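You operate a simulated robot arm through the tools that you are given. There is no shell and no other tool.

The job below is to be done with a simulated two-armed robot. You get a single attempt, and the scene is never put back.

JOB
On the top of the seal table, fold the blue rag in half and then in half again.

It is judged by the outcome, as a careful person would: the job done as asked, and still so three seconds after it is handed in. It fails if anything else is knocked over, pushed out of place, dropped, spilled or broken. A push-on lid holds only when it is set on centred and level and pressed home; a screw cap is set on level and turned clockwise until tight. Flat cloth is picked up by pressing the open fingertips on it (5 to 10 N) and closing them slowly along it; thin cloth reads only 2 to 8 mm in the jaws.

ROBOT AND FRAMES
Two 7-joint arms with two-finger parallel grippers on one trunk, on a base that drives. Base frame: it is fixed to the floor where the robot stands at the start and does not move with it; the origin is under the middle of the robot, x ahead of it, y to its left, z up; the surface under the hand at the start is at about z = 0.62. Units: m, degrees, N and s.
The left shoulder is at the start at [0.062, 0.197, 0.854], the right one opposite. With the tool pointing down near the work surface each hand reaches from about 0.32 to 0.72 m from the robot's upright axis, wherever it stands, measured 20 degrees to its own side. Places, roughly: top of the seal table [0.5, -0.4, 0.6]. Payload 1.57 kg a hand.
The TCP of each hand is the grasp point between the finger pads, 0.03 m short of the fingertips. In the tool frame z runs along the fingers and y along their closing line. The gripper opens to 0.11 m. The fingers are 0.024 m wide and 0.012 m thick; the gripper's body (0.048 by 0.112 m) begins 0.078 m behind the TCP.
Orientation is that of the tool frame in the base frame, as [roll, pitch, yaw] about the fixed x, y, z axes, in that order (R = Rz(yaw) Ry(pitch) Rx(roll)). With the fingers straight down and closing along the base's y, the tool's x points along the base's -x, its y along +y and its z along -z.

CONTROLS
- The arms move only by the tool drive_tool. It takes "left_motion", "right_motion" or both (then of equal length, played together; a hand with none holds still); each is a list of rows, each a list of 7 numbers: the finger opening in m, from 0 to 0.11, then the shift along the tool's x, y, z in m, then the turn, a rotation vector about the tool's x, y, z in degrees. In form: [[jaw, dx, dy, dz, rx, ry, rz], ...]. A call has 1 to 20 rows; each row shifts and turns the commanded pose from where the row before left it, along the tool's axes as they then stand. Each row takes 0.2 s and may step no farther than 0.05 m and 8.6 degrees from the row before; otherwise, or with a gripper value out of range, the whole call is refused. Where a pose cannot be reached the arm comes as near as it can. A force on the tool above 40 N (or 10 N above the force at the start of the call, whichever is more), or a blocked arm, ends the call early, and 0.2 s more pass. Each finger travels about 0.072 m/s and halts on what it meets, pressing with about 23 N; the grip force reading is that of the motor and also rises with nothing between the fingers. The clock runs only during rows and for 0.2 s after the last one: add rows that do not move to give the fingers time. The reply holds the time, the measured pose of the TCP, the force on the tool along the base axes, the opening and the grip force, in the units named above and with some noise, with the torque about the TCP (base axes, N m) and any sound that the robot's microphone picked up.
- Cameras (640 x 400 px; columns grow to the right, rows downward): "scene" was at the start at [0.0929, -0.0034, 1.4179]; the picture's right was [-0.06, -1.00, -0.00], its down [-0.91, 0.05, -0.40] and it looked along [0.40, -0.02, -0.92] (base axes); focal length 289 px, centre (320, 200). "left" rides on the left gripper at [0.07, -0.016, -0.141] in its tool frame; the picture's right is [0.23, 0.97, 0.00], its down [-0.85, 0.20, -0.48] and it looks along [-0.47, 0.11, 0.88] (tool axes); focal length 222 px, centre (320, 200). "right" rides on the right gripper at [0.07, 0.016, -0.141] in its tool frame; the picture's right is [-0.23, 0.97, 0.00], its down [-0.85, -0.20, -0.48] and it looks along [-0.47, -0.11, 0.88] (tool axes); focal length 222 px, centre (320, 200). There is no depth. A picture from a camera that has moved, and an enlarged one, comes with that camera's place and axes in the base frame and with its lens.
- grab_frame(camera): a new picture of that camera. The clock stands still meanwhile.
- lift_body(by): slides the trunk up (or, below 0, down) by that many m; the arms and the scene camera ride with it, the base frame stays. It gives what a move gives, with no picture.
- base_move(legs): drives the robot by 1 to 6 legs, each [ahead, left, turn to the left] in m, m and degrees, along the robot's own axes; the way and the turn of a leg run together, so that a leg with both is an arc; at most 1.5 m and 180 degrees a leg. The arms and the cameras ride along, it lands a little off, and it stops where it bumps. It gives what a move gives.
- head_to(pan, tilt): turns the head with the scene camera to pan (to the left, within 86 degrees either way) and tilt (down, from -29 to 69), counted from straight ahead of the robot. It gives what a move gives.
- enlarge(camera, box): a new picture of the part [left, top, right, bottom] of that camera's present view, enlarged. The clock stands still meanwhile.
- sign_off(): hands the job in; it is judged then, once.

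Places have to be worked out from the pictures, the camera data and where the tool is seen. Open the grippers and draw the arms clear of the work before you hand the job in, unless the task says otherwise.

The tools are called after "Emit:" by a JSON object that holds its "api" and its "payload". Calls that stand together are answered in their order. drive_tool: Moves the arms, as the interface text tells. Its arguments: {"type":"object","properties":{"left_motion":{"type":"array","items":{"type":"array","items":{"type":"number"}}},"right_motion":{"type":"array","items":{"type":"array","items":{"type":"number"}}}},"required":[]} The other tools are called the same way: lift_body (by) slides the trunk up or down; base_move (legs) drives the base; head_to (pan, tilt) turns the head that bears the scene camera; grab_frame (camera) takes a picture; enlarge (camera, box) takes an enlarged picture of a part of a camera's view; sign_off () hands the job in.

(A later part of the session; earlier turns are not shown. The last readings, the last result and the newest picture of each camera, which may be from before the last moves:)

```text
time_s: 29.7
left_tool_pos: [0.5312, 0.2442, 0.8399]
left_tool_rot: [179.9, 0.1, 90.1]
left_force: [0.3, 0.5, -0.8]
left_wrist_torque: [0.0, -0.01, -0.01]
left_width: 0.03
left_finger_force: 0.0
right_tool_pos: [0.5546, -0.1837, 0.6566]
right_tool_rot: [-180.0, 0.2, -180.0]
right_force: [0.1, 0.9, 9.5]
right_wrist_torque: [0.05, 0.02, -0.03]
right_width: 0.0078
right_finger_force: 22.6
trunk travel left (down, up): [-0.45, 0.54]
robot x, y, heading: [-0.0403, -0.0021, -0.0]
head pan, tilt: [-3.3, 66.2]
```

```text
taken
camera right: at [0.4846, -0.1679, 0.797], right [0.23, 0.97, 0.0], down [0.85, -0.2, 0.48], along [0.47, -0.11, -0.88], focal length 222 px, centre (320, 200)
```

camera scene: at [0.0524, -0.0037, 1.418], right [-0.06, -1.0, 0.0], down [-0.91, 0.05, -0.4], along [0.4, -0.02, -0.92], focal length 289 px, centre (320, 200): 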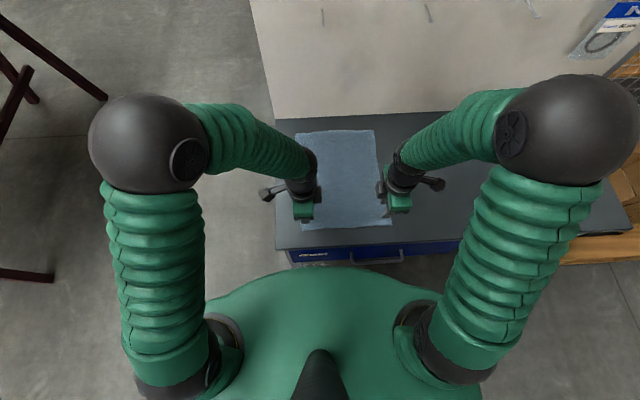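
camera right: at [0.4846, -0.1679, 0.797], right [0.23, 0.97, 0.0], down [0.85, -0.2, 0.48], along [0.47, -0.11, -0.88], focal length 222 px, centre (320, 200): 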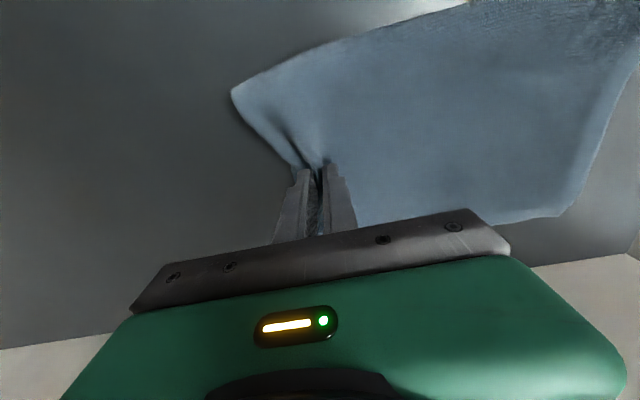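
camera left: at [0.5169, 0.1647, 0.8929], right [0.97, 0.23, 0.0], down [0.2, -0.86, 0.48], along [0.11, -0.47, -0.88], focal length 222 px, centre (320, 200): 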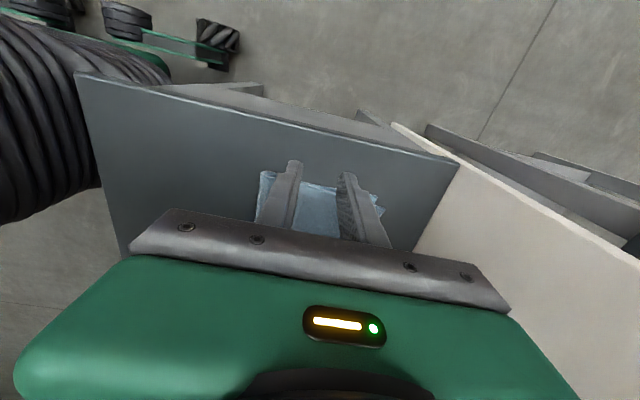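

The jaws read 7.8 mm — both layers are in the pinch. I lift gently and check from the scene camera.

Emit:
{"api": "drive_tool", "payload": {"right_motion": [[0.0, 0, 0, -0.01, 0, 0, 0], [0.0, 0, 0.003, -0.01, 0, 0, 0], [0.0, 0, 0.005, -0.012, 0, 0, 0], [0.0, 0, 0.008, -0.012, 0, 0, 0], [0.0, 0, 0.01, -0.01, 0, 0, 0], [0.0, 0, 0, 0, 0, 0, 0]]}}

Emit:
{"api": "grab_frame", "payload": {"camera": "right"}}

Emit:
{"api": "grab_frame", "payload": {"camera": "left"}}

Emit:
{"api": "enlarge", "payload": {"camera": "scene", "box": [260, 110, 420, 210]}}

```text
time_s: 31.1
left_tool_pos: [0.5314, 0.2435, 0.8399]
left_tool_rot: [180.0, 0.0, 90.0]
left_force: [0.2, 0.1, 0.4]
left_wrist_torque: [-0.01, 0.0, 0.03]
left_width: 0.0299
left_finger_force: 0.2
right_tool_pos: [0.5556, -0.1593, 0.7093]
right_tool_rot: [180.0, 0.1, -180.0]
right_force: [0.1, -0.3, -0.6]
right_wrist_torque: [-0.02, 0.02, -0.01]
right_width: 0.0076
right_finger_force: 23.3
trunk travel left (down, up): [-0.45, 0.54]
robot x, y, heading: [-0.0387, -0.0002, 0.3]
head pan, tilt: [-3.3, 66.2]
```

```text
taken
camera right: at [0.4852, -0.1437, 0.851], right [0.23, 0.97, 0.0], down [0.85, -0.2, 0.48], along [0.47, -0.11, -0.88], focal length 222 px, centre (320, 200)
```

right: 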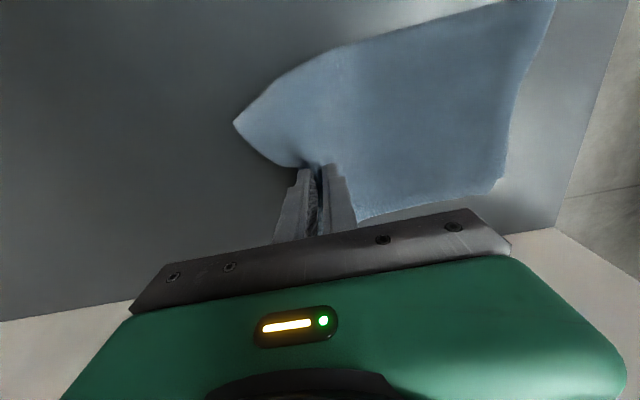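

```text
taken
camera left: at [0.516, 0.3132, 0.9809], right [0.97, 0.23, 0.0], down [0.2, -0.85, 0.48], along [0.11, -0.47, -0.88], focal length 222 px, centre (320, 200)
```

left: 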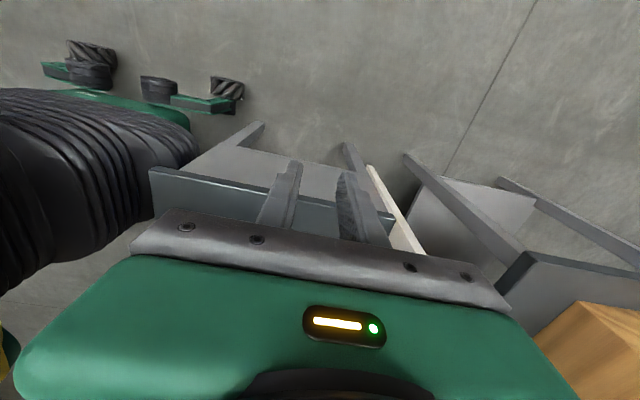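

```text
4.00 times, centred on (340, 160) of scene
camera zoom: at [0.0546, -0.0023, 1.4178], right [-0.06, -1.0, 0.0], down [-0.91, 0.05, -0.4], along [0.4, -0.02, -0.92], focal length 1157 px, centre (240, 360)
```

zoom: 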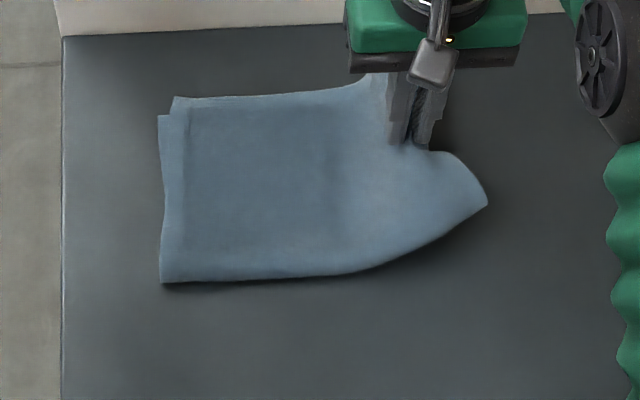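

Both layers lift together; the corners droop a little as expected with a one-hand grip. The rag slid about 1.4 cm right during the pinch (left edge now y≈0.031), so the fold line should be y≈−0.10; I continue slowly along an arc of 8 cm radius around it and check at the apex.

Emit:
{"api": "drive_tool", "payload": {"right_motion": [[0.0, 0, 0.01, -0.008, 0, 0, 0], [0.0, 0, 0.01, -0.007, 0, 0, 0], [0.0, 0, 0.01, -0.006, 0, 0, 0], [0.0, 0, 0.01, -0.004, 0, 0, 0], [0.0, 0, 0.01, -0.002, 0, 0, 0], [0.0, 0, 0.01, 0, 0, 0, 0], [0.0, 0, 0.01, 0.001, 0, 0, 0], [0.0, 0, 0.01, 0.002, 0, 0, 0], [0.0, 0, 0, 0, 0, 0, 0]]}}

Emit:
{"api": "grab_frame", "payload": {"camera": "right"}}

Emit:
{"api": "enlarge", "payload": {"camera": "scene", "box": [260, 110, 420, 210]}}

```text
time_s: 33.1
left_tool_pos: [0.5316, 0.2434, 0.8385]
left_tool_rot: [179.9, 0.0, 89.9]
left_force: [-0.9, -0.5, 0.1]
left_wrist_torque: [0.03, -0.03, -0.02]
left_width: 0.03
left_finger_force: 0.1
right_tool_pos: [0.5552, -0.0788, 0.7342]
right_tool_rot: [180.0, 0.1, 179.9]
right_force: [0.3, 0.2, -0.7]
right_wrist_torque: [0.0, -0.02, 0.01]
right_width: 0.0074
right_finger_force: 23.4
trunk travel left (down, up): [-0.45, 0.54]
robot x, y, heading: [-0.0384, -0.0018, 0.2]
head pan, tilt: [-3.3, 66.2]
```

```text
taken
camera right: at [0.4857, -0.0627, 0.8756], right [0.23, 0.97, 0.0], down [0.85, -0.2, 0.48], along [0.47, -0.11, -0.88], focal length 222 px, centre (320, 200)
```

right: 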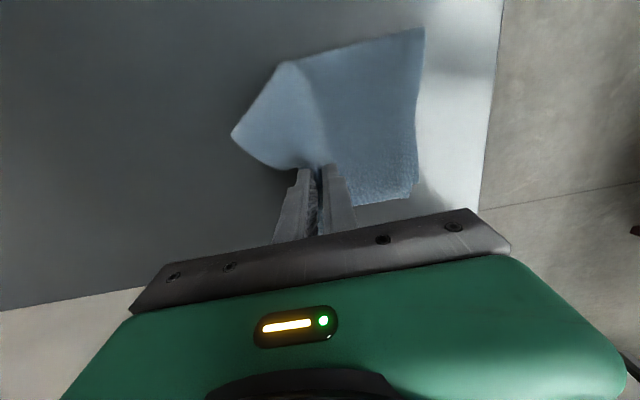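

```text
4.00 times, centred on (340, 160) of scene
camera zoom: at [0.0545, -0.0019, 1.4178], right [-0.06, -1.0, 0.0], down [-0.91, 0.05, -0.4], along [0.4, -0.02, -0.92], focal length 1157 px, centre (240, 360)
```

zoom: 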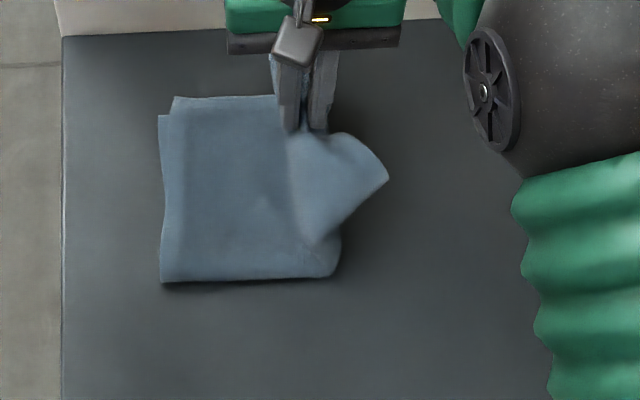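

The near corner is lagging behind the hand in a cone. Since I still hold the pinch and can reverse, I continue a bit further to see whether the corners follow over.

Emit:
{"api": "drive_tool", "payload": {"right_motion": [[0.0, 0, 0.01, 0.001, 0, 0, 0], [0.0, 0, 0.01, 0.002, 0, 0, 0], [0.0, 0, 0.01, 0.003, 0, 0, 0], [0.0, 0, 0.01, 0.005, 0, 0, 0], [0.0, 0, 0.01, 0.006, 0, 0, 0], [0.0, 0, 0, 0, 0, 0, 0]]}}

Emit:
{"api": "grab_frame", "payload": {"camera": "right"}}

Emit:
{"api": "enlarge", "payload": {"camera": "scene", "box": [260, 110, 420, 210]}}

```text
time_s: 34.5
left_tool_pos: [0.5311, 0.2443, 0.8394]
left_tool_rot: [179.8, 0.0, 90.1]
left_force: [-1.2, -0.2, -0.3]
left_wrist_torque: [-0.01, 0.03, 0.03]
left_width: 0.0302
left_finger_force: 0.1
right_tool_pos: [0.555, -0.0278, 0.7173]
right_tool_rot: [-180.0, 0.2, 180.0]
right_force: [0.1, 0.2, -0.4]
right_wrist_torque: [-0.03, 0.01, -0.02]
right_width: 0.008
right_finger_force: 23.1
trunk travel left (down, up): [-0.45, 0.54]
robot x, y, heading: [-0.0389, 0.0014, -0.1]
head pan, tilt: [-3.3, 66.2]
```

```text
taken
camera right: at [0.4861, -0.0111, 0.8575], right [0.23, 0.97, 0.0], down [0.85, -0.2, 0.48], along [0.47, -0.11, -0.88], focal length 222 px, centre (320, 200)
```

right: 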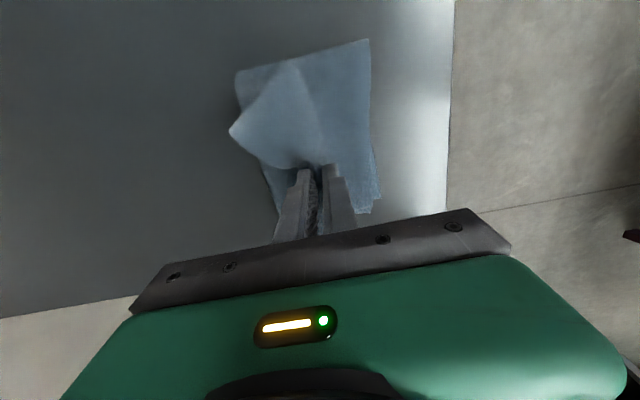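

```text
4.00 times, centred on (340, 160) of scene
camera zoom: at [0.0544, -0.0016, 1.4178], right [-0.06, -1.0, 0.0], down [-0.91, 0.05, -0.4], along [0.4, -0.02, -0.92], focal length 1157 px, centre (240, 360)
```

zoom: 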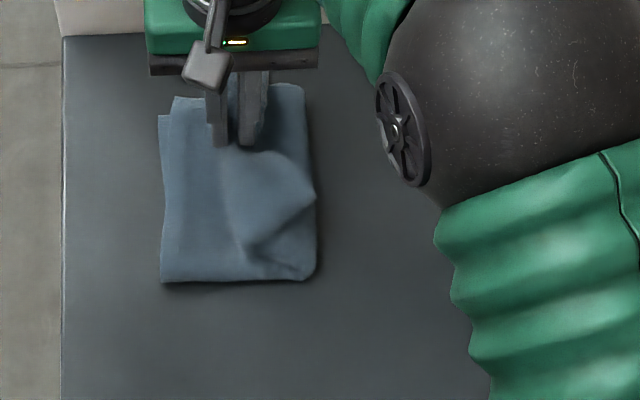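

Laying down now would leave a dog-ear at the near corner, so I reverse the move to lay the edge back flat on the right; I'll then redo the fold with a hand on each corner.

Emit:
{"api": "drive_tool", "payload": {"right_motion": [[0.0, 0, -0.01, -0.006, 0, 0, 0], [0.0, 0, -0.01, -0.005, 0, 0, 0], [0.0, 0, -0.01, -0.003, 0, 0, 0], [0.0, 0, -0.01, -0.002, 0, 0, 0], [0.0, 0, -0.01, -0.001, 0, 0, 0], [0.0, 0, -0.01, -0.002, 0, 0, 0], [0.0, 0, -0.01, -0.001, 0, 0, 0], [0.0, 0, -0.01, 0, 0, 0, 0], [0.0, 0, -0.01, 0.002, 0, 0, 0], [0.0, 0, -0.01, 0.004, 0, 0, 0], [0.0, 0, -0.01, 0.006, 0, 0, 0], [0.0, 0, -0.01, 0.007, 0, 0, 0], [0.0, 0, -0.01, 0.008, 0, 0, 0], [0.0, 0, -0.01, 0.01, 0, 0, 0], [0.0, 0, -0.008, 0.01, 0, 0, 0], [0.0, 0, -0.006, 0.012, 0, 0, 0], [0.0, 0, -0.004, 0.01, 0, 0, 0], [0.0, 0, -0.002, 0.008, 0, 0, 0], [0.0, 0, 0, 0, 0, 0, 0]]}}

Emit:
{"api": "grab_frame", "payload": {"camera": "right"}}

Emit:
{"api": "enlarge", "payload": {"camera": "scene", "box": [260, 110, 420, 210]}}

```text
time_s: 38.5
left_tool_pos: [0.5311, 0.2434, 0.8389]
left_tool_rot: [179.9, 0.0, 90.1]
left_force: [-0.7, 0.2, -0.9]
left_wrist_torque: [0.03, 0.0, 0.03]
left_width: 0.0302
left_finger_force: 0.1
right_tool_pos: [0.5562, -0.188, 0.6589]
right_tool_rot: [-180.0, 0.1, -179.9]
right_force: [-0.3, 0.1, 1.1]
right_wrist_torque: [0.03, 0.03, -0.04]
right_width: 0.0077
right_finger_force: 22.7
trunk travel left (down, up): [-0.45, 0.54]
robot x, y, heading: [-0.0412, 0.0003, 0.2]
head pan, tilt: [-3.3, 66.2]
```

```text
taken
camera right: at [0.4858, -0.1726, 0.7997], right [0.23, 0.97, 0.0], down [0.85, -0.2, 0.48], along [0.47, -0.11, -0.88], focal length 222 px, centre (320, 200)
```

right: 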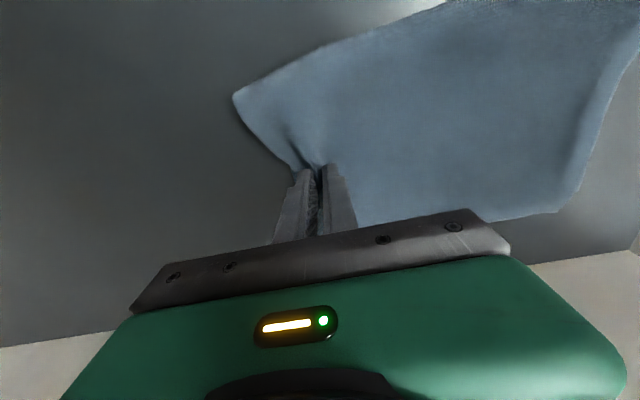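

```text
4.00 times, centred on (340, 160) of scene
camera zoom: at [0.0542, -0.0021, 1.4179], right [-0.06, -1.0, 0.0], down [-0.91, 0.05, -0.4], along [0.4, -0.02, -0.92], focal length 1157 px, centre (240, 360)
```

zoom: 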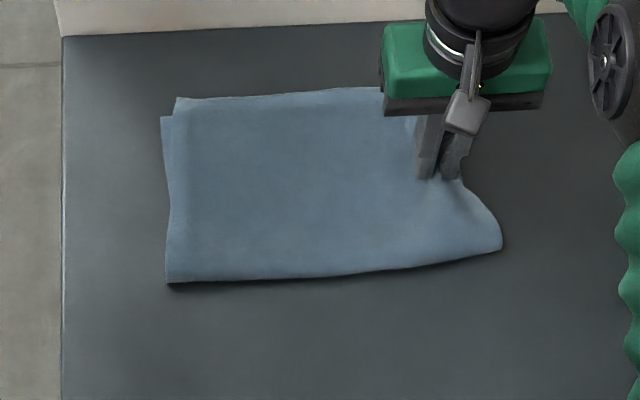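

The edge is back where it started. I release by opening and lift straight up, then look.

Emit:
{"api": "drive_tool", "payload": {"right_motion": [[0.005, 0, 0, 0, 0, 0, 0], [0.01, 0, 0, 0, 0, 0, 0], [0.015, 0, 0, 0, 0, 0, 0], [0.02, 0, 0, 0, 0, 0, 0], [0.026, 0, 0, 0, 0, 0, 0], [0.032, 0, 0, 0, 0, 0, 0], [0.036, 0, 0, -0.002, 0, 0, 0], [0.036, 0, 0, -0.01, 0, 0, 0], [0.036, 0, 0, -0.03, 0, 0, 0], [0.036, 0.0, -0.03, -0.03, 0, 0, 0], [0.036, 0.0, -0.04, -0.03, 0, 0, 0], [0.036, 0.0, -0.04, -0.02, 0, 0, 0], [0.036, 0, 0, 0, 0, 0, 0]]}}

Emit:
{"api": "enlarge", "payload": {"camera": "scene", "box": [260, 110, 420, 210]}}

Emit:
{"api": "grab_frame", "payload": {"camera": "scene"}}

```text
time_s: 41.3
left_tool_pos: [0.5319, 0.2428, 0.8397]
left_tool_rot: [179.9, 0.1, 90.0]
left_force: [-0.7, -0.3, 0.5]
left_wrist_torque: [0.0, 0.04, 0.03]
left_width: 0.0298
left_finger_force: 0.1
right_tool_pos: [0.5543, -0.2992, 0.78]
right_tool_rot: [180.0, 0.1, 179.9]
right_force: [-1.1, 0.6, -0.1]
right_wrist_torque: [-0.03, 0.0, -0.01]
right_width: 0.0363
right_finger_force: 0.0
trunk travel left (down, up): [-0.45, 0.54]
robot x, y, heading: [-0.0423, 0.0005, 0.0]
head pan, tilt: [-3.3, 66.2]
```

```text
4.00 times, centred on (340, 160) of scene
camera zoom: at [0.0545, -0.0027, 1.4178], right [-0.06, -1.0, 0.0], down [-0.91, 0.05, -0.4], along [0.4, -0.02, -0.92], focal length 1157 px, centre (240, 360)
```

zoom: 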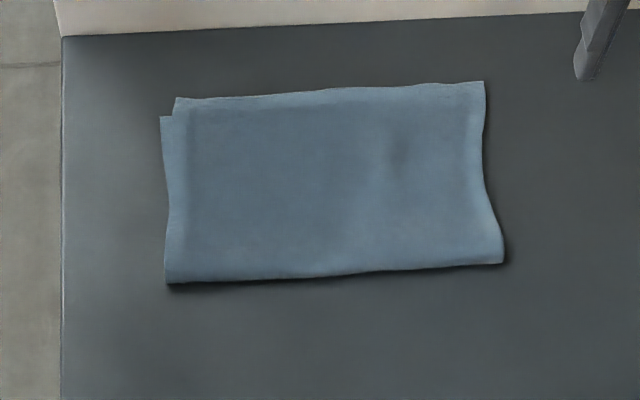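

```text
taken
camera scene: at [0.0545, -0.0027, 1.4178], right [-0.06, -1.0, 0.0], down [-0.91, 0.05, -0.4], along [0.4, -0.02, -0.92], focal length 289 px, centre (320, 200)
```

scene: 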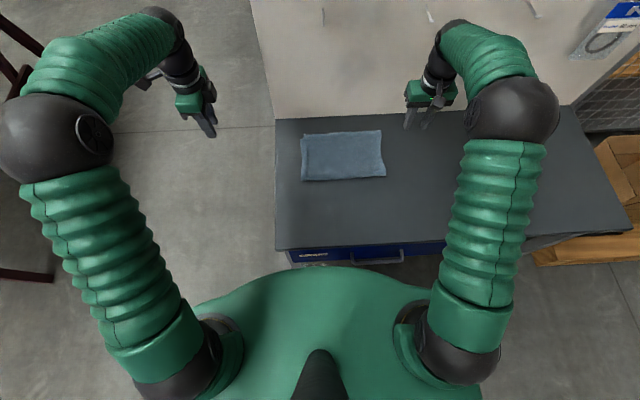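

The rag is back flat as a neat half-fold: corners about (0.467,−0.227), (0.637,−0.236), (0.465,0.033), (0.62–0.636,0.02–0.033). I shift the base right 0.19 m and 0.03 m ahead so both arms can work on the right edge.

Emit:
{"api": "base_move", "payload": {"legs": [[0.03, -0.19, 0]]}}

Emit:
{"api": "grab_frame", "payload": {"camera": "scene"}}

```text
time_s: 42.8
left_tool_pos: [0.5621, 0.0628, 0.8386]
left_tool_rot: [179.9, 0.3, 90.0]
left_force: [-0.5, 0.4, -0.6]
left_wrist_torque: [0.0, -0.01, -0.02]
left_width: 0.0301
left_finger_force: 0.1
right_tool_pos: [0.585, -0.4802, 0.7812]
right_tool_rot: [-179.7, 0.1, -179.9]
right_force: [0.3, -0.4, 0.2]
right_wrist_torque: [-0.04, 0.04, -0.05]
right_width: 0.036
right_finger_force: 0.1
trunk travel left (down, up): [-0.45, 0.54]
robot x, y, heading: [-0.0091, -0.1869, -0.1]
head pan, tilt: [-3.3, 66.2]
```

```text
taken
camera scene: at [0.0848, -0.1809, 1.4178], right [-0.06, -1.0, 0.01], down [-0.91, 0.05, -0.4], along [0.4, -0.03, -0.92], focal length 289 px, centre (320, 200)
```

scene: 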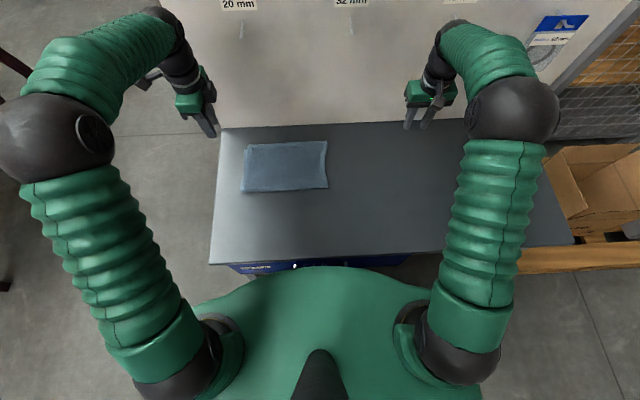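

Now I bring the left hand over the far-right corner (0.605, −0.218) and the right hand beside the near-right corner, stopping the right one short to check the clearance between the arms.

Emit:
{"api": "drive_tool", "payload": {"left_motion": [[0.03, -0.0401, 0.0061, 0.008, 0, 0, 0], [0.03, -0.0401, 0.0061, 0.008, 0, 0, 0], [0.03, -0.0401, 0.0061, 0.008, 0, 0, 0], [0.03, -0.0401, 0.0061, 0.015, 0, 0, 0], [0.03, -0.0401, 0.0061, 0.015, 0, 0, 0], [0.03, -0.0401, 0.0061, 0.015, 0, 0, 0], [0.03, -0.0401, 0.0061, 0.015, 0, 0, 0], [0.03, 0, 0, 0, 0, 0, 0]], "right_motion": [[0.032, 0.032, 0, 0, 0, 0, 0], [0.032, 0.032, 0, 0, 0, 0, 0], [0.032, 0.031, 0, 0, 0, 0, 0], [0.032, 0, 0.04, 0.01, 0, 0, 0], [0.032, 0, 0.04, 0.01, 0, 0, 0], [0.032, 0, 0.04, 0.01, 0, 0, 0], [0.032, 0, 0.04, 0.005, 0, 0, 0], [0.032, 0, 0, 0, 0, 0, 0]]}}

Emit:
{"api": "grab_frame", "payload": {"camera": "scene"}}

Emit:
{"api": "grab_frame", "payload": {"camera": "right"}}

Emit:
{"api": "grab_frame", "payload": {"camera": "left"}}

```text
time_s: 44.6
left_tool_pos: [0.605, -0.2235, 0.7558]
left_tool_rot: [179.8, -0.1, 90.1]
left_force: [-0.1, -1.0, 0.2]
left_wrist_torque: [0.03, 0.01, 0.0]
left_width: 0.03
left_finger_force: 0.1
right_tool_pos: [0.4896, -0.3255, 0.746]
right_tool_rot: [-180.0, 0.3, -180.0]
right_force: [-0.5, 0.1, -0.4]
right_wrist_torque: [-0.03, 0.0, 0.01]
right_width: 0.032
right_finger_force: 0.1
trunk travel left (down, up): [-0.45, 0.54]
robot x, y, heading: [-0.0066, -0.1819, 0.3]
head pan, tilt: [-3.3, 66.2]
```

```text
taken
camera scene: at [0.0841, -0.1892, 1.4179], right [-0.06, -1.0, 0.0], down [-0.91, 0.05, -0.4], along [0.4, -0.02, -0.92], focal length 289 px, centre (320, 200)
```

scene: 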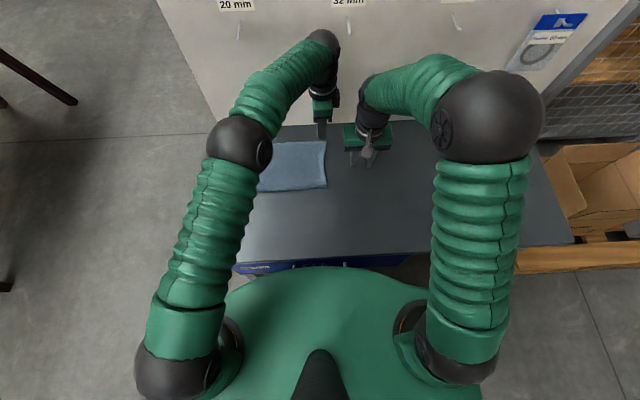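

```text
taken
camera right: at [0.4194, -0.3098, 0.8867], right [0.23, 0.97, 0.0], down [0.85, -0.2, 0.48], along [0.47, -0.11, -0.88], focal length 222 px, centre (320, 200)
```

right: 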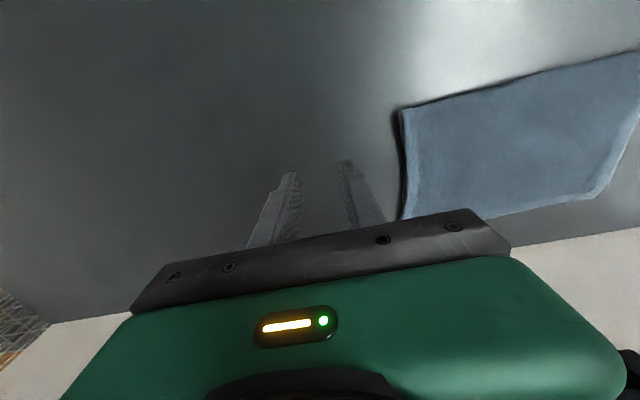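

```text
taken
camera left: at [0.5893, -0.1532, 0.8979], right [0.97, 0.23, 0.0], down [0.2, -0.86, 0.48], along [0.11, -0.46, -0.88], focal length 222 px, centre (320, 200)
```

left: 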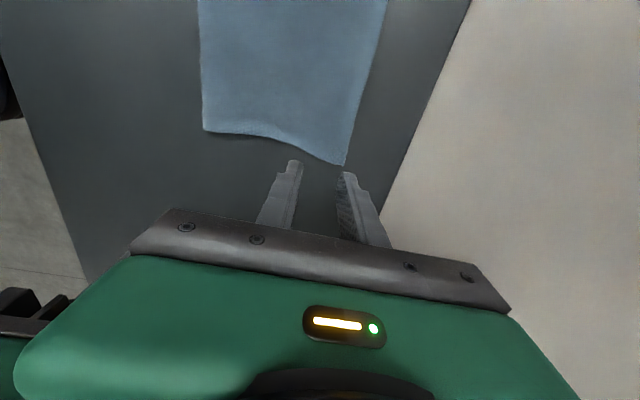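

Edges confirmed (right edge y≈−0.233). The arms have room; I bring the right hand in to (0.49, −0.200) and lower both to about z 0.70.

Emit:
{"api": "drive_tool", "payload": {"left_motion": [[0.03, 0.004, 0, 0.01, 0, 0, 0], [0.03, 0, 0, 0.015, 0, 0, 0], [0.03, 0, 0, 0.015, 0, 0, 0], [0.03, 0, 0, 0.015, 0, 0, 0], [0.03, 0, 0, 0, 0, 0, 0], [0.03, 0, 0, 0, 0, 0, 0]], "right_motion": [[0.032, 0, 0.025, 0.0, 0, 0, 0], [0.032, 0, 0.025, 0.01, 0, 0, 0], [0.032, 0, 0.025, 0.01, 0, 0, 0], [0.032, 0, 0.025, 0.012, 0, 0, 0], [0.032, 0, 0.025, 0.012, 0, 0, 0], [0.032, 0, 0, 0, 0, 0, 0]]}}

Emit:
{"api": "grab_frame", "payload": {"camera": "scene"}}

Emit:
{"api": "grab_frame", "payload": {"camera": "right"}}

Emit:
{"api": "grab_frame", "payload": {"camera": "left"}}

```text
time_s: 46.0
left_tool_pos: [0.6108, -0.2075, 0.7051]
left_tool_rot: [179.3, -0.2, 91.3]
left_force: [0.0, 0.3, 0.1]
left_wrist_torque: [0.01, -0.01, 0.02]
left_width: 0.0301
left_finger_force: 0.0
right_tool_pos: [0.4873, -0.2081, 0.697]
right_tool_rot: [-179.4, -0.4, 179.2]
right_force: [-0.7, -0.7, 0.4]
right_wrist_torque: [0.0, -0.02, 0.01]
right_width: 0.0321
right_finger_force: 0.0
trunk travel left (down, up): [-0.45, 0.54]
robot x, y, heading: [-0.0136, -0.1832, 0.1]
head pan, tilt: [-3.3, 66.2]
```

```text
taken
camera scene: at [0.0846, -0.1886, 1.4178], right [-0.06, -1.0, 0.0], down [-0.91, 0.05, -0.4], along [0.4, -0.02, -0.92], focal length 289 px, centre (320, 200)
```

scene: 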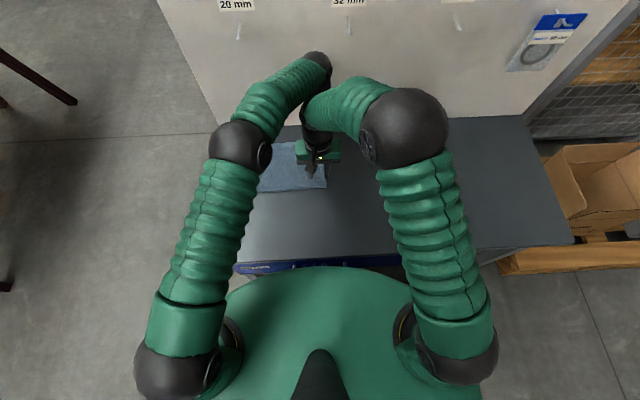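

```text
taken
camera right: at [0.4188, -0.1908, 0.8392], right [0.24, 0.97, -0.01], down [0.86, -0.21, 0.47], along [0.46, -0.12, -0.88], focal length 222 px, centre (320, 200)
```

right: 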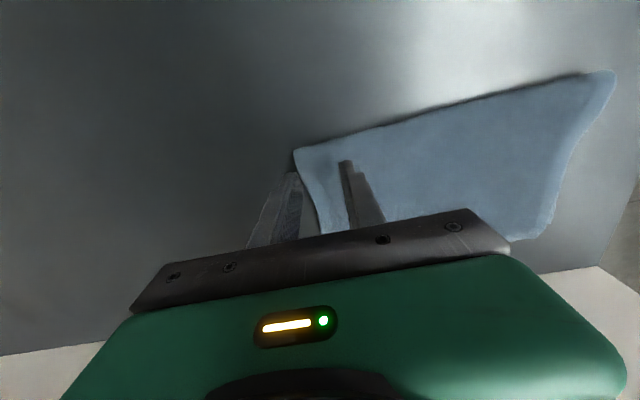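

```text
taken
camera left: at [0.5922, -0.1386, 0.8458], right [0.97, 0.25, 0.01], down [0.21, -0.85, 0.48], along [0.13, -0.46, -0.88], focal length 222 px, centre (320, 200)
```

left: 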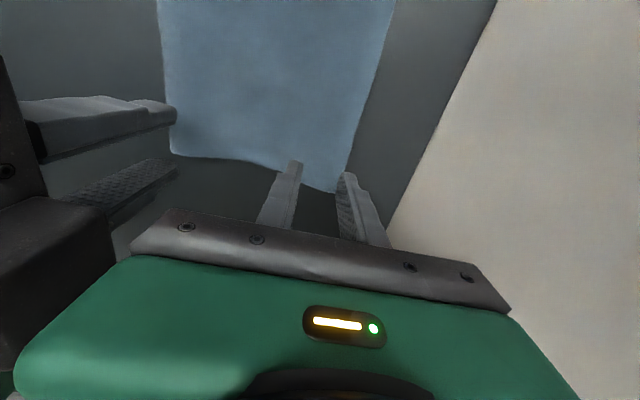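

The arms are touching: left is pushed ~1 cm off and right ~1 cm short. I back the right hand off and tilt it 25° about its closing axis so its wrist leans back toward the robot, away from the left forearm, then come in again.

Emit:
{"api": "drive_tool", "payload": {"right_motion": [[0.032, 0, -0.03, -0.01, 0, 0, 0], [0.032, 0, -0.03, -0.01, 0, 0, 0], [0.032, 0, 0, 0, 0, -6.25, 0], [0.032, 0, 0, 0, 0, -6.25, 0], [0.032, 0, 0, 0, 0, -6.25, 0], [0.032, 0, 0, 0, 0, -6.25, 0], [0.032, 0, 0.02, 0, 0, 0, 0], [0.032, 0, 0.02, 0, 0, 0, 0], [0.032, 0, 0.02, 0, 0, 0, 0], [0.032, 0, 0, 0, 0, 0, 0]]}}

Emit:
{"api": "grab_frame", "payload": {"camera": "scene"}}

Emit:
{"api": "grab_frame", "payload": {"camera": "right"}}

Emit:
{"api": "grab_frame", "payload": {"camera": "left"}}

```text
time_s: 47.9
left_tool_pos: [0.6037, -0.2206, 0.703]
left_tool_rot: [179.7, -0.1, 90.2]
left_force: [-0.6, 0.1, -0.8]
left_wrist_torque: [0.0, 0.02, 0.0]
left_width: 0.03
left_finger_force: 0.0
right_tool_pos: [0.5224, -0.2971, 0.7453]
right_tool_rot: [177.4, 27.4, 167.7]
right_force: [-0.4, 0.9, -0.7]
right_wrist_torque: [0.01, 0.01, 0.0]
right_width: 0.0318
right_finger_force: 0.0
trunk travel left (down, up): [-0.45, 0.54]
robot x, y, heading: [-0.0074, -0.1818, 0.1]
head pan, tilt: [-3.3, 66.2]
stopped in row 9 (right hand): the arm was blocked; the commanded pose is now the measured one
```

```text
taken
camera scene: at [0.0844, -0.1893, 1.4185], right [-0.06, -1.0, 0.0], down [-0.91, 0.05, -0.4], along [0.4, -0.02, -0.92], focal length 289 px, centre (320, 200)
```

scene: 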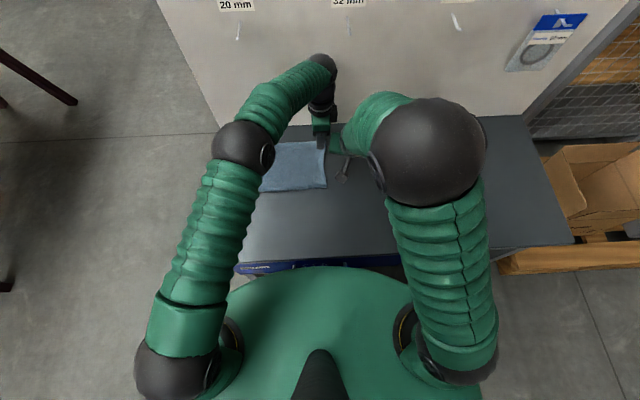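

```text
taken
camera right: at [0.4003, -0.2607, 0.839], right [0.39, 0.91, 0.14], down [0.48, -0.33, 0.81], along [0.79, -0.24, -0.57], focal length 222 px, centre (320, 200)
```

right: 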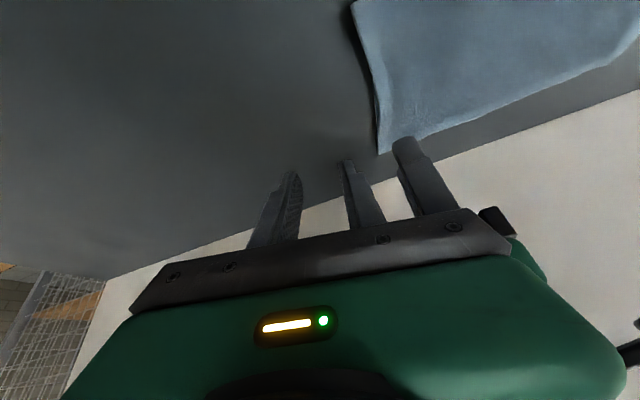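

```text
taken
camera left: at [0.587, -0.1498, 0.8447], right [0.97, 0.23, 0.01], down [0.2, -0.86, 0.48], along [0.11, -0.47, -0.88], focal length 222 px, centre (320, 200)
```

left: 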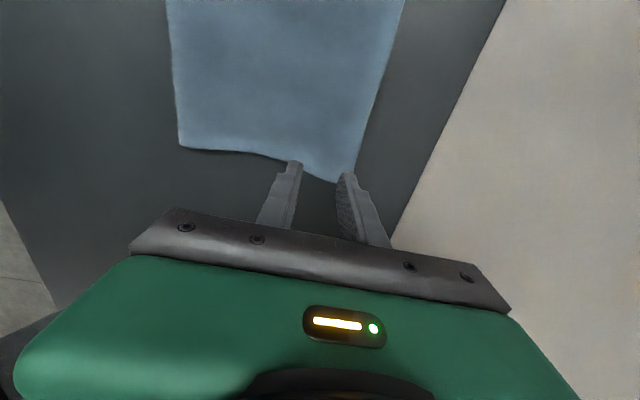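

The tilt put the right arm in an awkward, blocked posture. I back it away and straighten it; then I'll instead lean the left hand's wrist to the left (about its closing axis), which moves its forearm clear of the right wrist.

Emit:
{"api": "drive_tool", "payload": {"right_motion": [[0.032, 0, -0.03, -0.01, 0, 0, 0], [0.032, 0, -0.03, -0.01, 0, 0, 0], [0.032, 0, -0.03, 0, 0, 0, 0], [0.032, 0, 0, 0, 0, 6.85, -3], [0.032, 0, 0, 0, 0, 6.85, -3], [0.032, 0, 0, 0, 0, 6.85, -3], [0.032, 0, 0, 0, 0, 6.85, -3], [0.032, 0, 0, 0, 2.6, 0, 0], [0.032, 0, 0, 0, 0, 0, 0]]}}

Emit:
{"api": "drive_tool", "payload": {"left_motion": [[0.03, 0, 0, -0.02, 0, 0, 0], [0.03, 0, 0, 0, 0, -5, 0], [0.03, 0, 0, 0, 0, -5, 0], [0.03, 0, 0, 0, 0, -5, 0], [0.03, 0, 0, 0, 0, -5, 0], [0.03, 0, 0, 0, 0, -5, 0], [0.03, 0, 0, 0, 0, 0, 0]]}}

Emit:
{"api": "grab_frame", "payload": {"camera": "scene"}}

Emit:
{"api": "grab_frame", "payload": {"camera": "left"}}

```text
time_s: 49.9
left_tool_pos: [0.6042, -0.221, 0.7016]
left_tool_rot: [179.9, -0.1, 90.2]
left_force: [-1.0, 0.9, -0.4]
left_wrist_torque: [0.02, -0.01, 0.01]
left_width: 0.0299
left_finger_force: 0.1
right_tool_pos: [0.4957, -0.3749, 0.757]
right_tool_rot: [-176.8, -0.1, -178.4]
right_force: [0.5, -0.2, -0.3]
right_wrist_torque: [-0.01, -0.02, 0.01]
right_width: 0.0321
right_finger_force: 0.1
trunk travel left (down, up): [-0.45, 0.54]
robot x, y, heading: [-0.0102, -0.184, 0.2]
head pan, tilt: [-3.3, 66.2]
```

```text
time_s: 51.5
left_tool_pos: [0.6034, -0.2208, 0.7225]
left_tool_rot: [179.6, 25.0, 90.1]
left_force: [0.0, -0.1, -0.2]
left_wrist_torque: [-0.01, -0.01, 0.03]
left_width: 0.03
left_finger_force: 0.0
right_tool_pos: [0.4956, -0.3747, 0.7562]
right_tool_rot: [-176.8, 0.1, -178.6]
right_force: [-0.7, 0.4, 0.1]
right_wrist_torque: [-0.02, -0.04, -0.04]
right_width: 0.0319
right_finger_force: 0.1
trunk travel left (down, up): [-0.45, 0.54]
robot x, y, heading: [-0.0094, -0.187, 0.1]
head pan, tilt: [-3.3, 66.2]
```

```text
taken
camera scene: at [0.0847, -0.1889, 1.4178], right [-0.06, -1.0, 0.0], down [-0.91, 0.05, -0.4], along [0.4, -0.02, -0.92], focal length 289 px, centre (320, 200)
```

scene: 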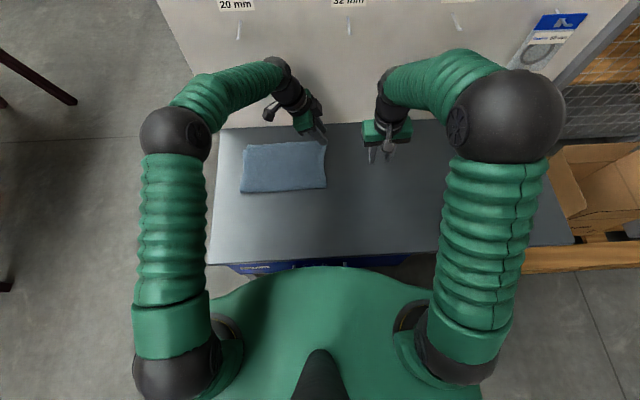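

```text
taken
camera left: at [0.5868, -0.0967, 0.8214], right [0.97, 0.21, -0.09], down [0.2, -0.57, 0.8], along [0.11, -0.79, -0.6], focal length 222 px, centre (320, 200)
```

left: 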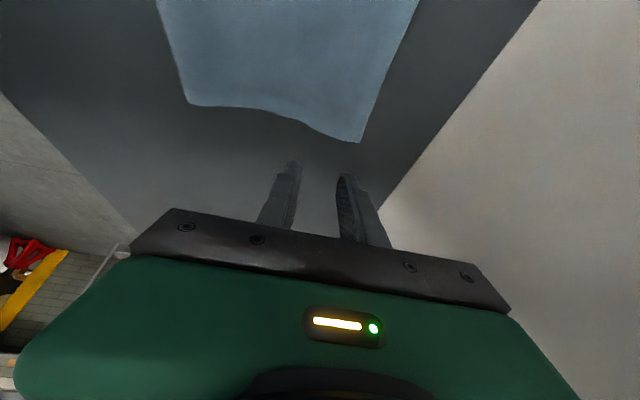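

Leaning the left hand moved its elbow and forearm well clear. I reduce the lean slightly to 17° for better fingertip contact, straighten the right hand fully and bring it in to (0.488, −0.200).

Emit:
{"api": "drive_tool", "payload": {"left_motion": [[0.03, 0, 0, 0, 0, 4, 0], [0.03, 0, 0, 0, 0, 4, 0], [0.03, 0.0056, 0.0016, 0.0218, 0, 0, 0], [0.03, 0, 0, 0, 0, 0, 0], [0.03, 0, 0, 0, 0, 0, 0], [0.03, 0, 0, 0, 0, 0, 0], [0.03, 0, 0, 0, 0, 0, 0], [0.03, 0, 0, 0, 0, 0, 0]], "right_motion": [[0.032, 0, 0, 0, -3.2, 0, 1.5], [0.032, 0.004, 0, 0.0, 0, 0, 0], [0.032, 0.004, 0.035, 0.005, 0, 0, 0], [0.032, 0, 0.035, 0.01, 0, 0, 0], [0.032, 0, 0.035, 0.01, 0, 0, 0], [0.032, 0, 0.035, 0.015, 0, 0, 0], [0.032, 0, 0.035, 0.015, 0, 0, 0], [0.032, 0, 0, 0, 0, 0, 0]]}}

Emit:
{"api": "grab_frame", "payload": {"camera": "scene"}}

Emit:
{"api": "grab_frame", "payload": {"camera": "right"}}

Emit:
{"api": "grab_frame", "payload": {"camera": "left"}}

```text
time_s: 53.3
left_tool_pos: [0.6051, -0.2206, 0.6984]
left_tool_rot: [179.7, 17.0, 90.1]
left_force: [-0.3, 0.3, 0.5]
left_wrist_torque: [0.02, 0.02, -0.01]
left_width: 0.03
left_finger_force: 0.0
right_tool_pos: [0.4865, -0.2002, 0.7018]
right_tool_rot: [-179.7, 0.1, 179.9]
right_force: [-0.7, -0.5, 0.4]
right_wrist_torque: [0.03, 0.02, 0.05]
right_width: 0.0322
right_finger_force: 0.0
trunk travel left (down, up): [-0.45, 0.54]
robot x, y, heading: [-0.0096, -0.186, 0.1]
head pan, tilt: [-3.3, 66.2]
```

```text
taken
camera scene: at [0.0847, -0.1883, 1.4178], right [-0.06, -1.0, 0.0], down [-0.91, 0.05, -0.4], along [0.4, -0.02, -0.92], focal length 289 px, centre (320, 200)
```

scene: 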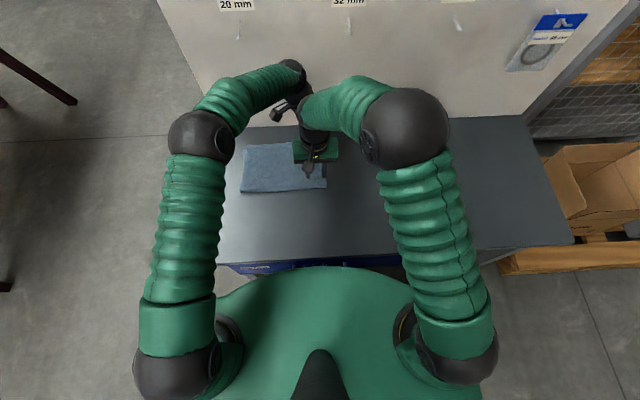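

```text
taken
camera right: at [0.4181, -0.1844, 0.8433], right [0.23, 0.97, 0.0], down [0.85, -0.2, 0.48], along [0.47, -0.11, -0.88], focal length 222 px, centre (320, 200)
```

right: 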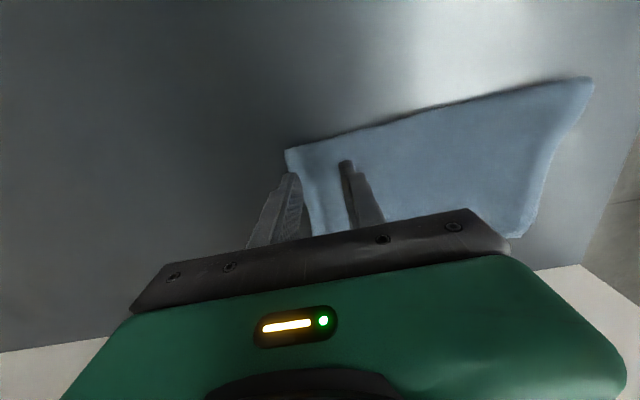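

```text
taken
camera left: at [0.5897, -0.1125, 0.8146], right [0.97, 0.22, -0.06], down [0.2, -0.68, 0.71], along [0.11, -0.7, -0.7], focal length 222 px, centre (320, 200)
```

left: 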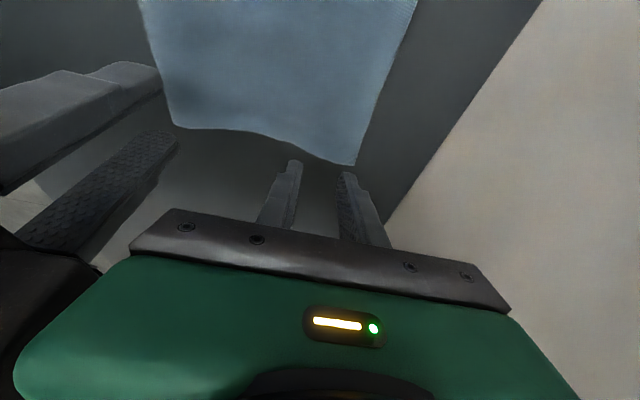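

Both hands are now where commanded, with no contact between the arms. I lower both to a few millimetres above the cloth.

Emit:
{"api": "drive_tool", "payload": {"left_motion": [[0.03, 0.005, 0, 0.0165, 0, 0, 0], [0.03, 0.005, 0, 0.0165, 0, 0, 0], [0.03, 0, 0, 0, 0, 0, 0]], "right_motion": [[0.032, 0, 0.003, 0.02, 0, 0, 0], [0.032, 0, 0, 0.02, 0, 0, 0], [0.032, 0, 0, 0, 0, 0, 0]]}}

Emit:
{"api": "drive_tool", "payload": {"left_motion": [[0.03, 0.0009, 0, 0.0028, 0, 0, 0], [0.03, 0.0006, 0, 0.0019, 0, 0, 0], [0.03, 0, 0, 0, 0, 0, 0]], "right_motion": [[0.032, 0, 0, 0.003, 0, 0, 0], [0.032, 0, 0, 0.0015, 0, 0, 0], [0.032, 0, 0, 0, 0, 0, 0]]}}

```text
time_s: 54.1
left_tool_pos: [0.6053, -0.2194, 0.6648]
left_tool_rot: [179.7, 17.0, 90.0]
left_force: [0.4, 0.1, 0.3]
left_wrist_torque: [0.03, 0.0, 0.01]
left_width: 0.03
left_finger_force: 0.0
right_tool_pos: [0.4876, -0.1969, 0.6617]
right_tool_rot: [-179.9, 0.0, 179.9]
right_force: [-0.7, 0.3, 1.1]
right_wrist_torque: [-0.03, 0.03, -0.01]
right_width: 0.0322
right_finger_force: 0.0
trunk travel left (down, up): [-0.45, 0.54]
robot x, y, heading: [-0.0095, -0.1855, 0.0]
head pan, tilt: [-3.3, 66.2]
```

```text
time_s: 54.9
left_tool_pos: [0.6059, -0.2198, 0.6602]
left_tool_rot: [179.7, 17.0, 90.0]
left_force: [0.1, 0.5, 0.7]
left_wrist_torque: [0.01, -0.02, -0.05]
left_width: 0.0299
left_finger_force: 0.0
right_tool_pos: [0.4883, -0.1967, 0.6573]
right_tool_rot: [180.0, 0.2, 179.9]
right_force: [1.5, -0.4, 4.2]
right_wrist_torque: [-0.05, 0.02, 0.04]
right_width: 0.0316
right_finger_force: 0.1
trunk travel left (down, up): [-0.45, 0.54]
robot x, y, heading: [-0.0085, -0.1864, 0.2]
head pan, tilt: [-3.3, 66.2]
```

Right is touching at 4 N, left just reaching it. I press both a little more, aiming for about 9 N.

Emit:
{"api": "drive_tool", "payload": {"left_motion": [[0.03, 0.0006, 0, 0.0019, 0, 0, 0], [0.03, 0.0002, 0, 0.0006, 0, 0, 0], [0.03, 0, 0, 0, 0, 0, 0]], "right_motion": [[0.032, 0, 0, 0.0005, 0, 0, 0], [0.032, 0, 0, 0.0005, 0, 0, 0], [0.032, 0, 0, 0, 0, 0, 0]]}}

```text
time_s: 55.7
left_tool_pos: [0.6054, -0.2201, 0.6584]
left_tool_rot: [179.6, 17.0, 90.1]
left_force: [0.4, 0.0, 6.1]
left_wrist_torque: [0.04, 0.0, -0.01]
left_width: 0.0296
left_finger_force: 0.0
right_tool_pos: [0.4865, -0.1961, 0.6576]
right_tool_rot: [180.0, 0.1, 179.8]
right_force: [2.3, 0.0, 5.9]
right_wrist_torque: [-0.06, -0.05, 0.03]
right_width: 0.0315
right_finger_force: 0.1
trunk travel left (down, up): [-0.45, 0.54]
robot x, y, heading: [-0.0068, -0.187, 0.1]
head pan, tilt: [-3.3, 66.2]
```

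Both at 6 N; half a millimetre more, then close both slowly.

Emit:
{"api": "drive_tool", "payload": {"left_motion": [[0.03, 0.0002, 0, 0.0006, 0, 0, 0], [0.03, 0, 0, 0, 0, 0, 0], [0.028, 0, 0, 0, 0, 0, 0], [0.026, 0, 0, 0, 0, 0, 0], [0.024, 0, 0, 0, 0, 0, 0], [0.022, 0, 0, 0, 0, 0, 0], [0.02, 0, 0, 0, 0, 0, 0], [0.018, 0, 0, 0, 0, 0, 0], [0.016, 0, 0, 0, 0, 0, 0], [0.014, 0, 0, 0, 0, 0, 0], [0.012, 0, 0, 0, 0, 0, 0], [0.01, 0, 0, 0, 0, 0, 0], [0.008, 0, 0, 0, 0, 0, 0], [0.006, 0, 0, 0, 0, 0, 0], [0.004, 0, 0, 0, 0, 0, 0], [0.002, 0, 0, 0, 0, 0, 0], [0.0, 0, 0, 0, 0, 0, 0], [0.0, 0, 0, 0, 0, 0, 0]], "right_motion": [[0.032, 0, 0, 0.0005, 0, 0, 0], [0.03, 0, 0, 0, 0, 0, 0], [0.028, 0, 0, 0, 0, 0, 0], [0.026, 0, 0, 0, 0, 0, 0], [0.024, 0, 0, 0, 0, 0, 0], [0.022, 0, 0, 0, 0, 0, 0], [0.02, 0, 0, 0, 0, 0, 0], [0.018, 0, 0, 0, 0, 0, 0], [0.016, 0, 0, 0, 0, 0, 0], [0.014, 0, 0, 0, 0, 0, 0], [0.012, 0, 0, 0, 0, 0, 0], [0.01, 0, 0, 0, 0, 0, 0], [0.008, 0, 0, 0, 0, 0, 0], [0.006, 0, 0, 0, 0, 0, 0], [0.004, 0, 0, 0, 0, 0, 0], [0.002, 0, 0, 0, 0, 0, 0], [0.0, 0, 0, 0, 0, 0, 0], [0.0, 0, 0, 0, 0, 0, 0]]}}

Emit:
{"api": "grab_frame", "payload": {"camera": "right"}}

Emit:
{"api": "grab_frame", "payload": {"camera": "left"}}

Emit:
{"api": "enlarge", "payload": {"camera": "scene", "box": [210, 110, 370, 210]}}

```text
time_s: 59.5
left_tool_pos: [0.6048, -0.2196, 0.6579]
left_tool_rot: [179.6, 17.0, 90.0]
left_force: [-7.0, 0.2, 8.8]
left_wrist_torque: [0.05, 0.25, 0.05]
left_width: 0.0085
left_finger_force: 23.0
right_tool_pos: [0.4877, -0.1968, 0.6581]
right_tool_rot: [-179.9, 0.0, 179.9]
right_force: [4.8, -1.8, 6.2]
right_wrist_torque: [-0.01, -0.19, -0.03]
right_width: 0.0061
right_finger_force: 22.6
trunk travel left (down, up): [-0.45, 0.54]
robot x, y, heading: [-0.0099, -0.1867, 0.1]
head pan, tilt: [-3.3, 66.2]
```

```text
taken
camera right: at [0.4177, -0.1812, 0.7984], right [0.23, 0.97, 0.0], down [0.85, -0.2, 0.48], along [0.47, -0.11, -0.88], focal length 222 px, centre (320, 200)
```

right: 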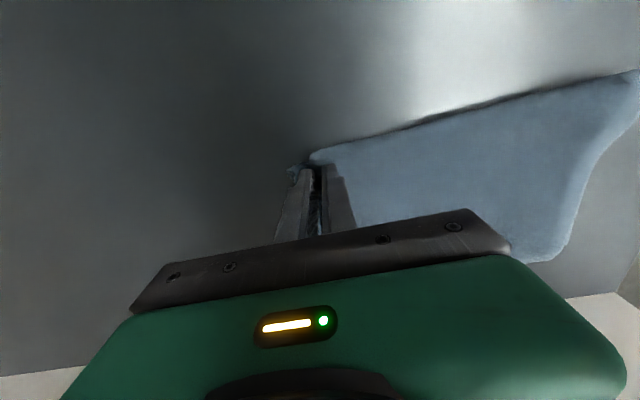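

```text
taken
camera left: at [0.5882, -0.1114, 0.7724], right [0.97, 0.22, -0.06], down [0.2, -0.68, 0.71], along [0.11, -0.7, -0.7], focal length 222 px, centre (320, 200)
```

left: 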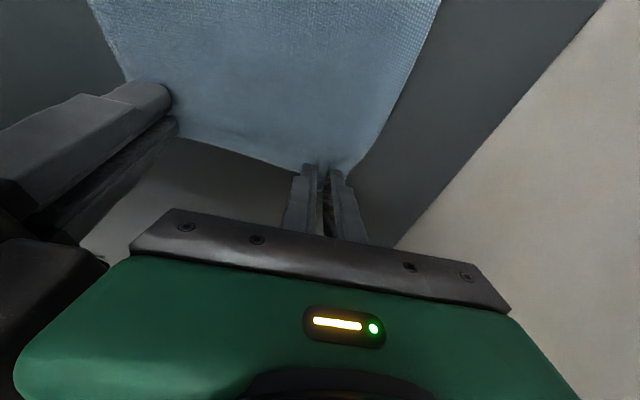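

```text
4.00 times, centred on (290, 160) of scene
camera zoom: at [0.0818, -0.1881, 1.4181], right [-0.06, -1.0, 0.0], down [-0.91, 0.05, -0.4], along [0.4, -0.02, -0.92], focal length 1157 px, centre (440, 360)
```

zoom: 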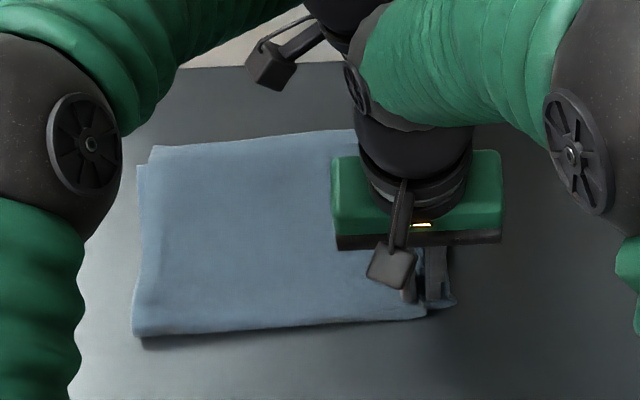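

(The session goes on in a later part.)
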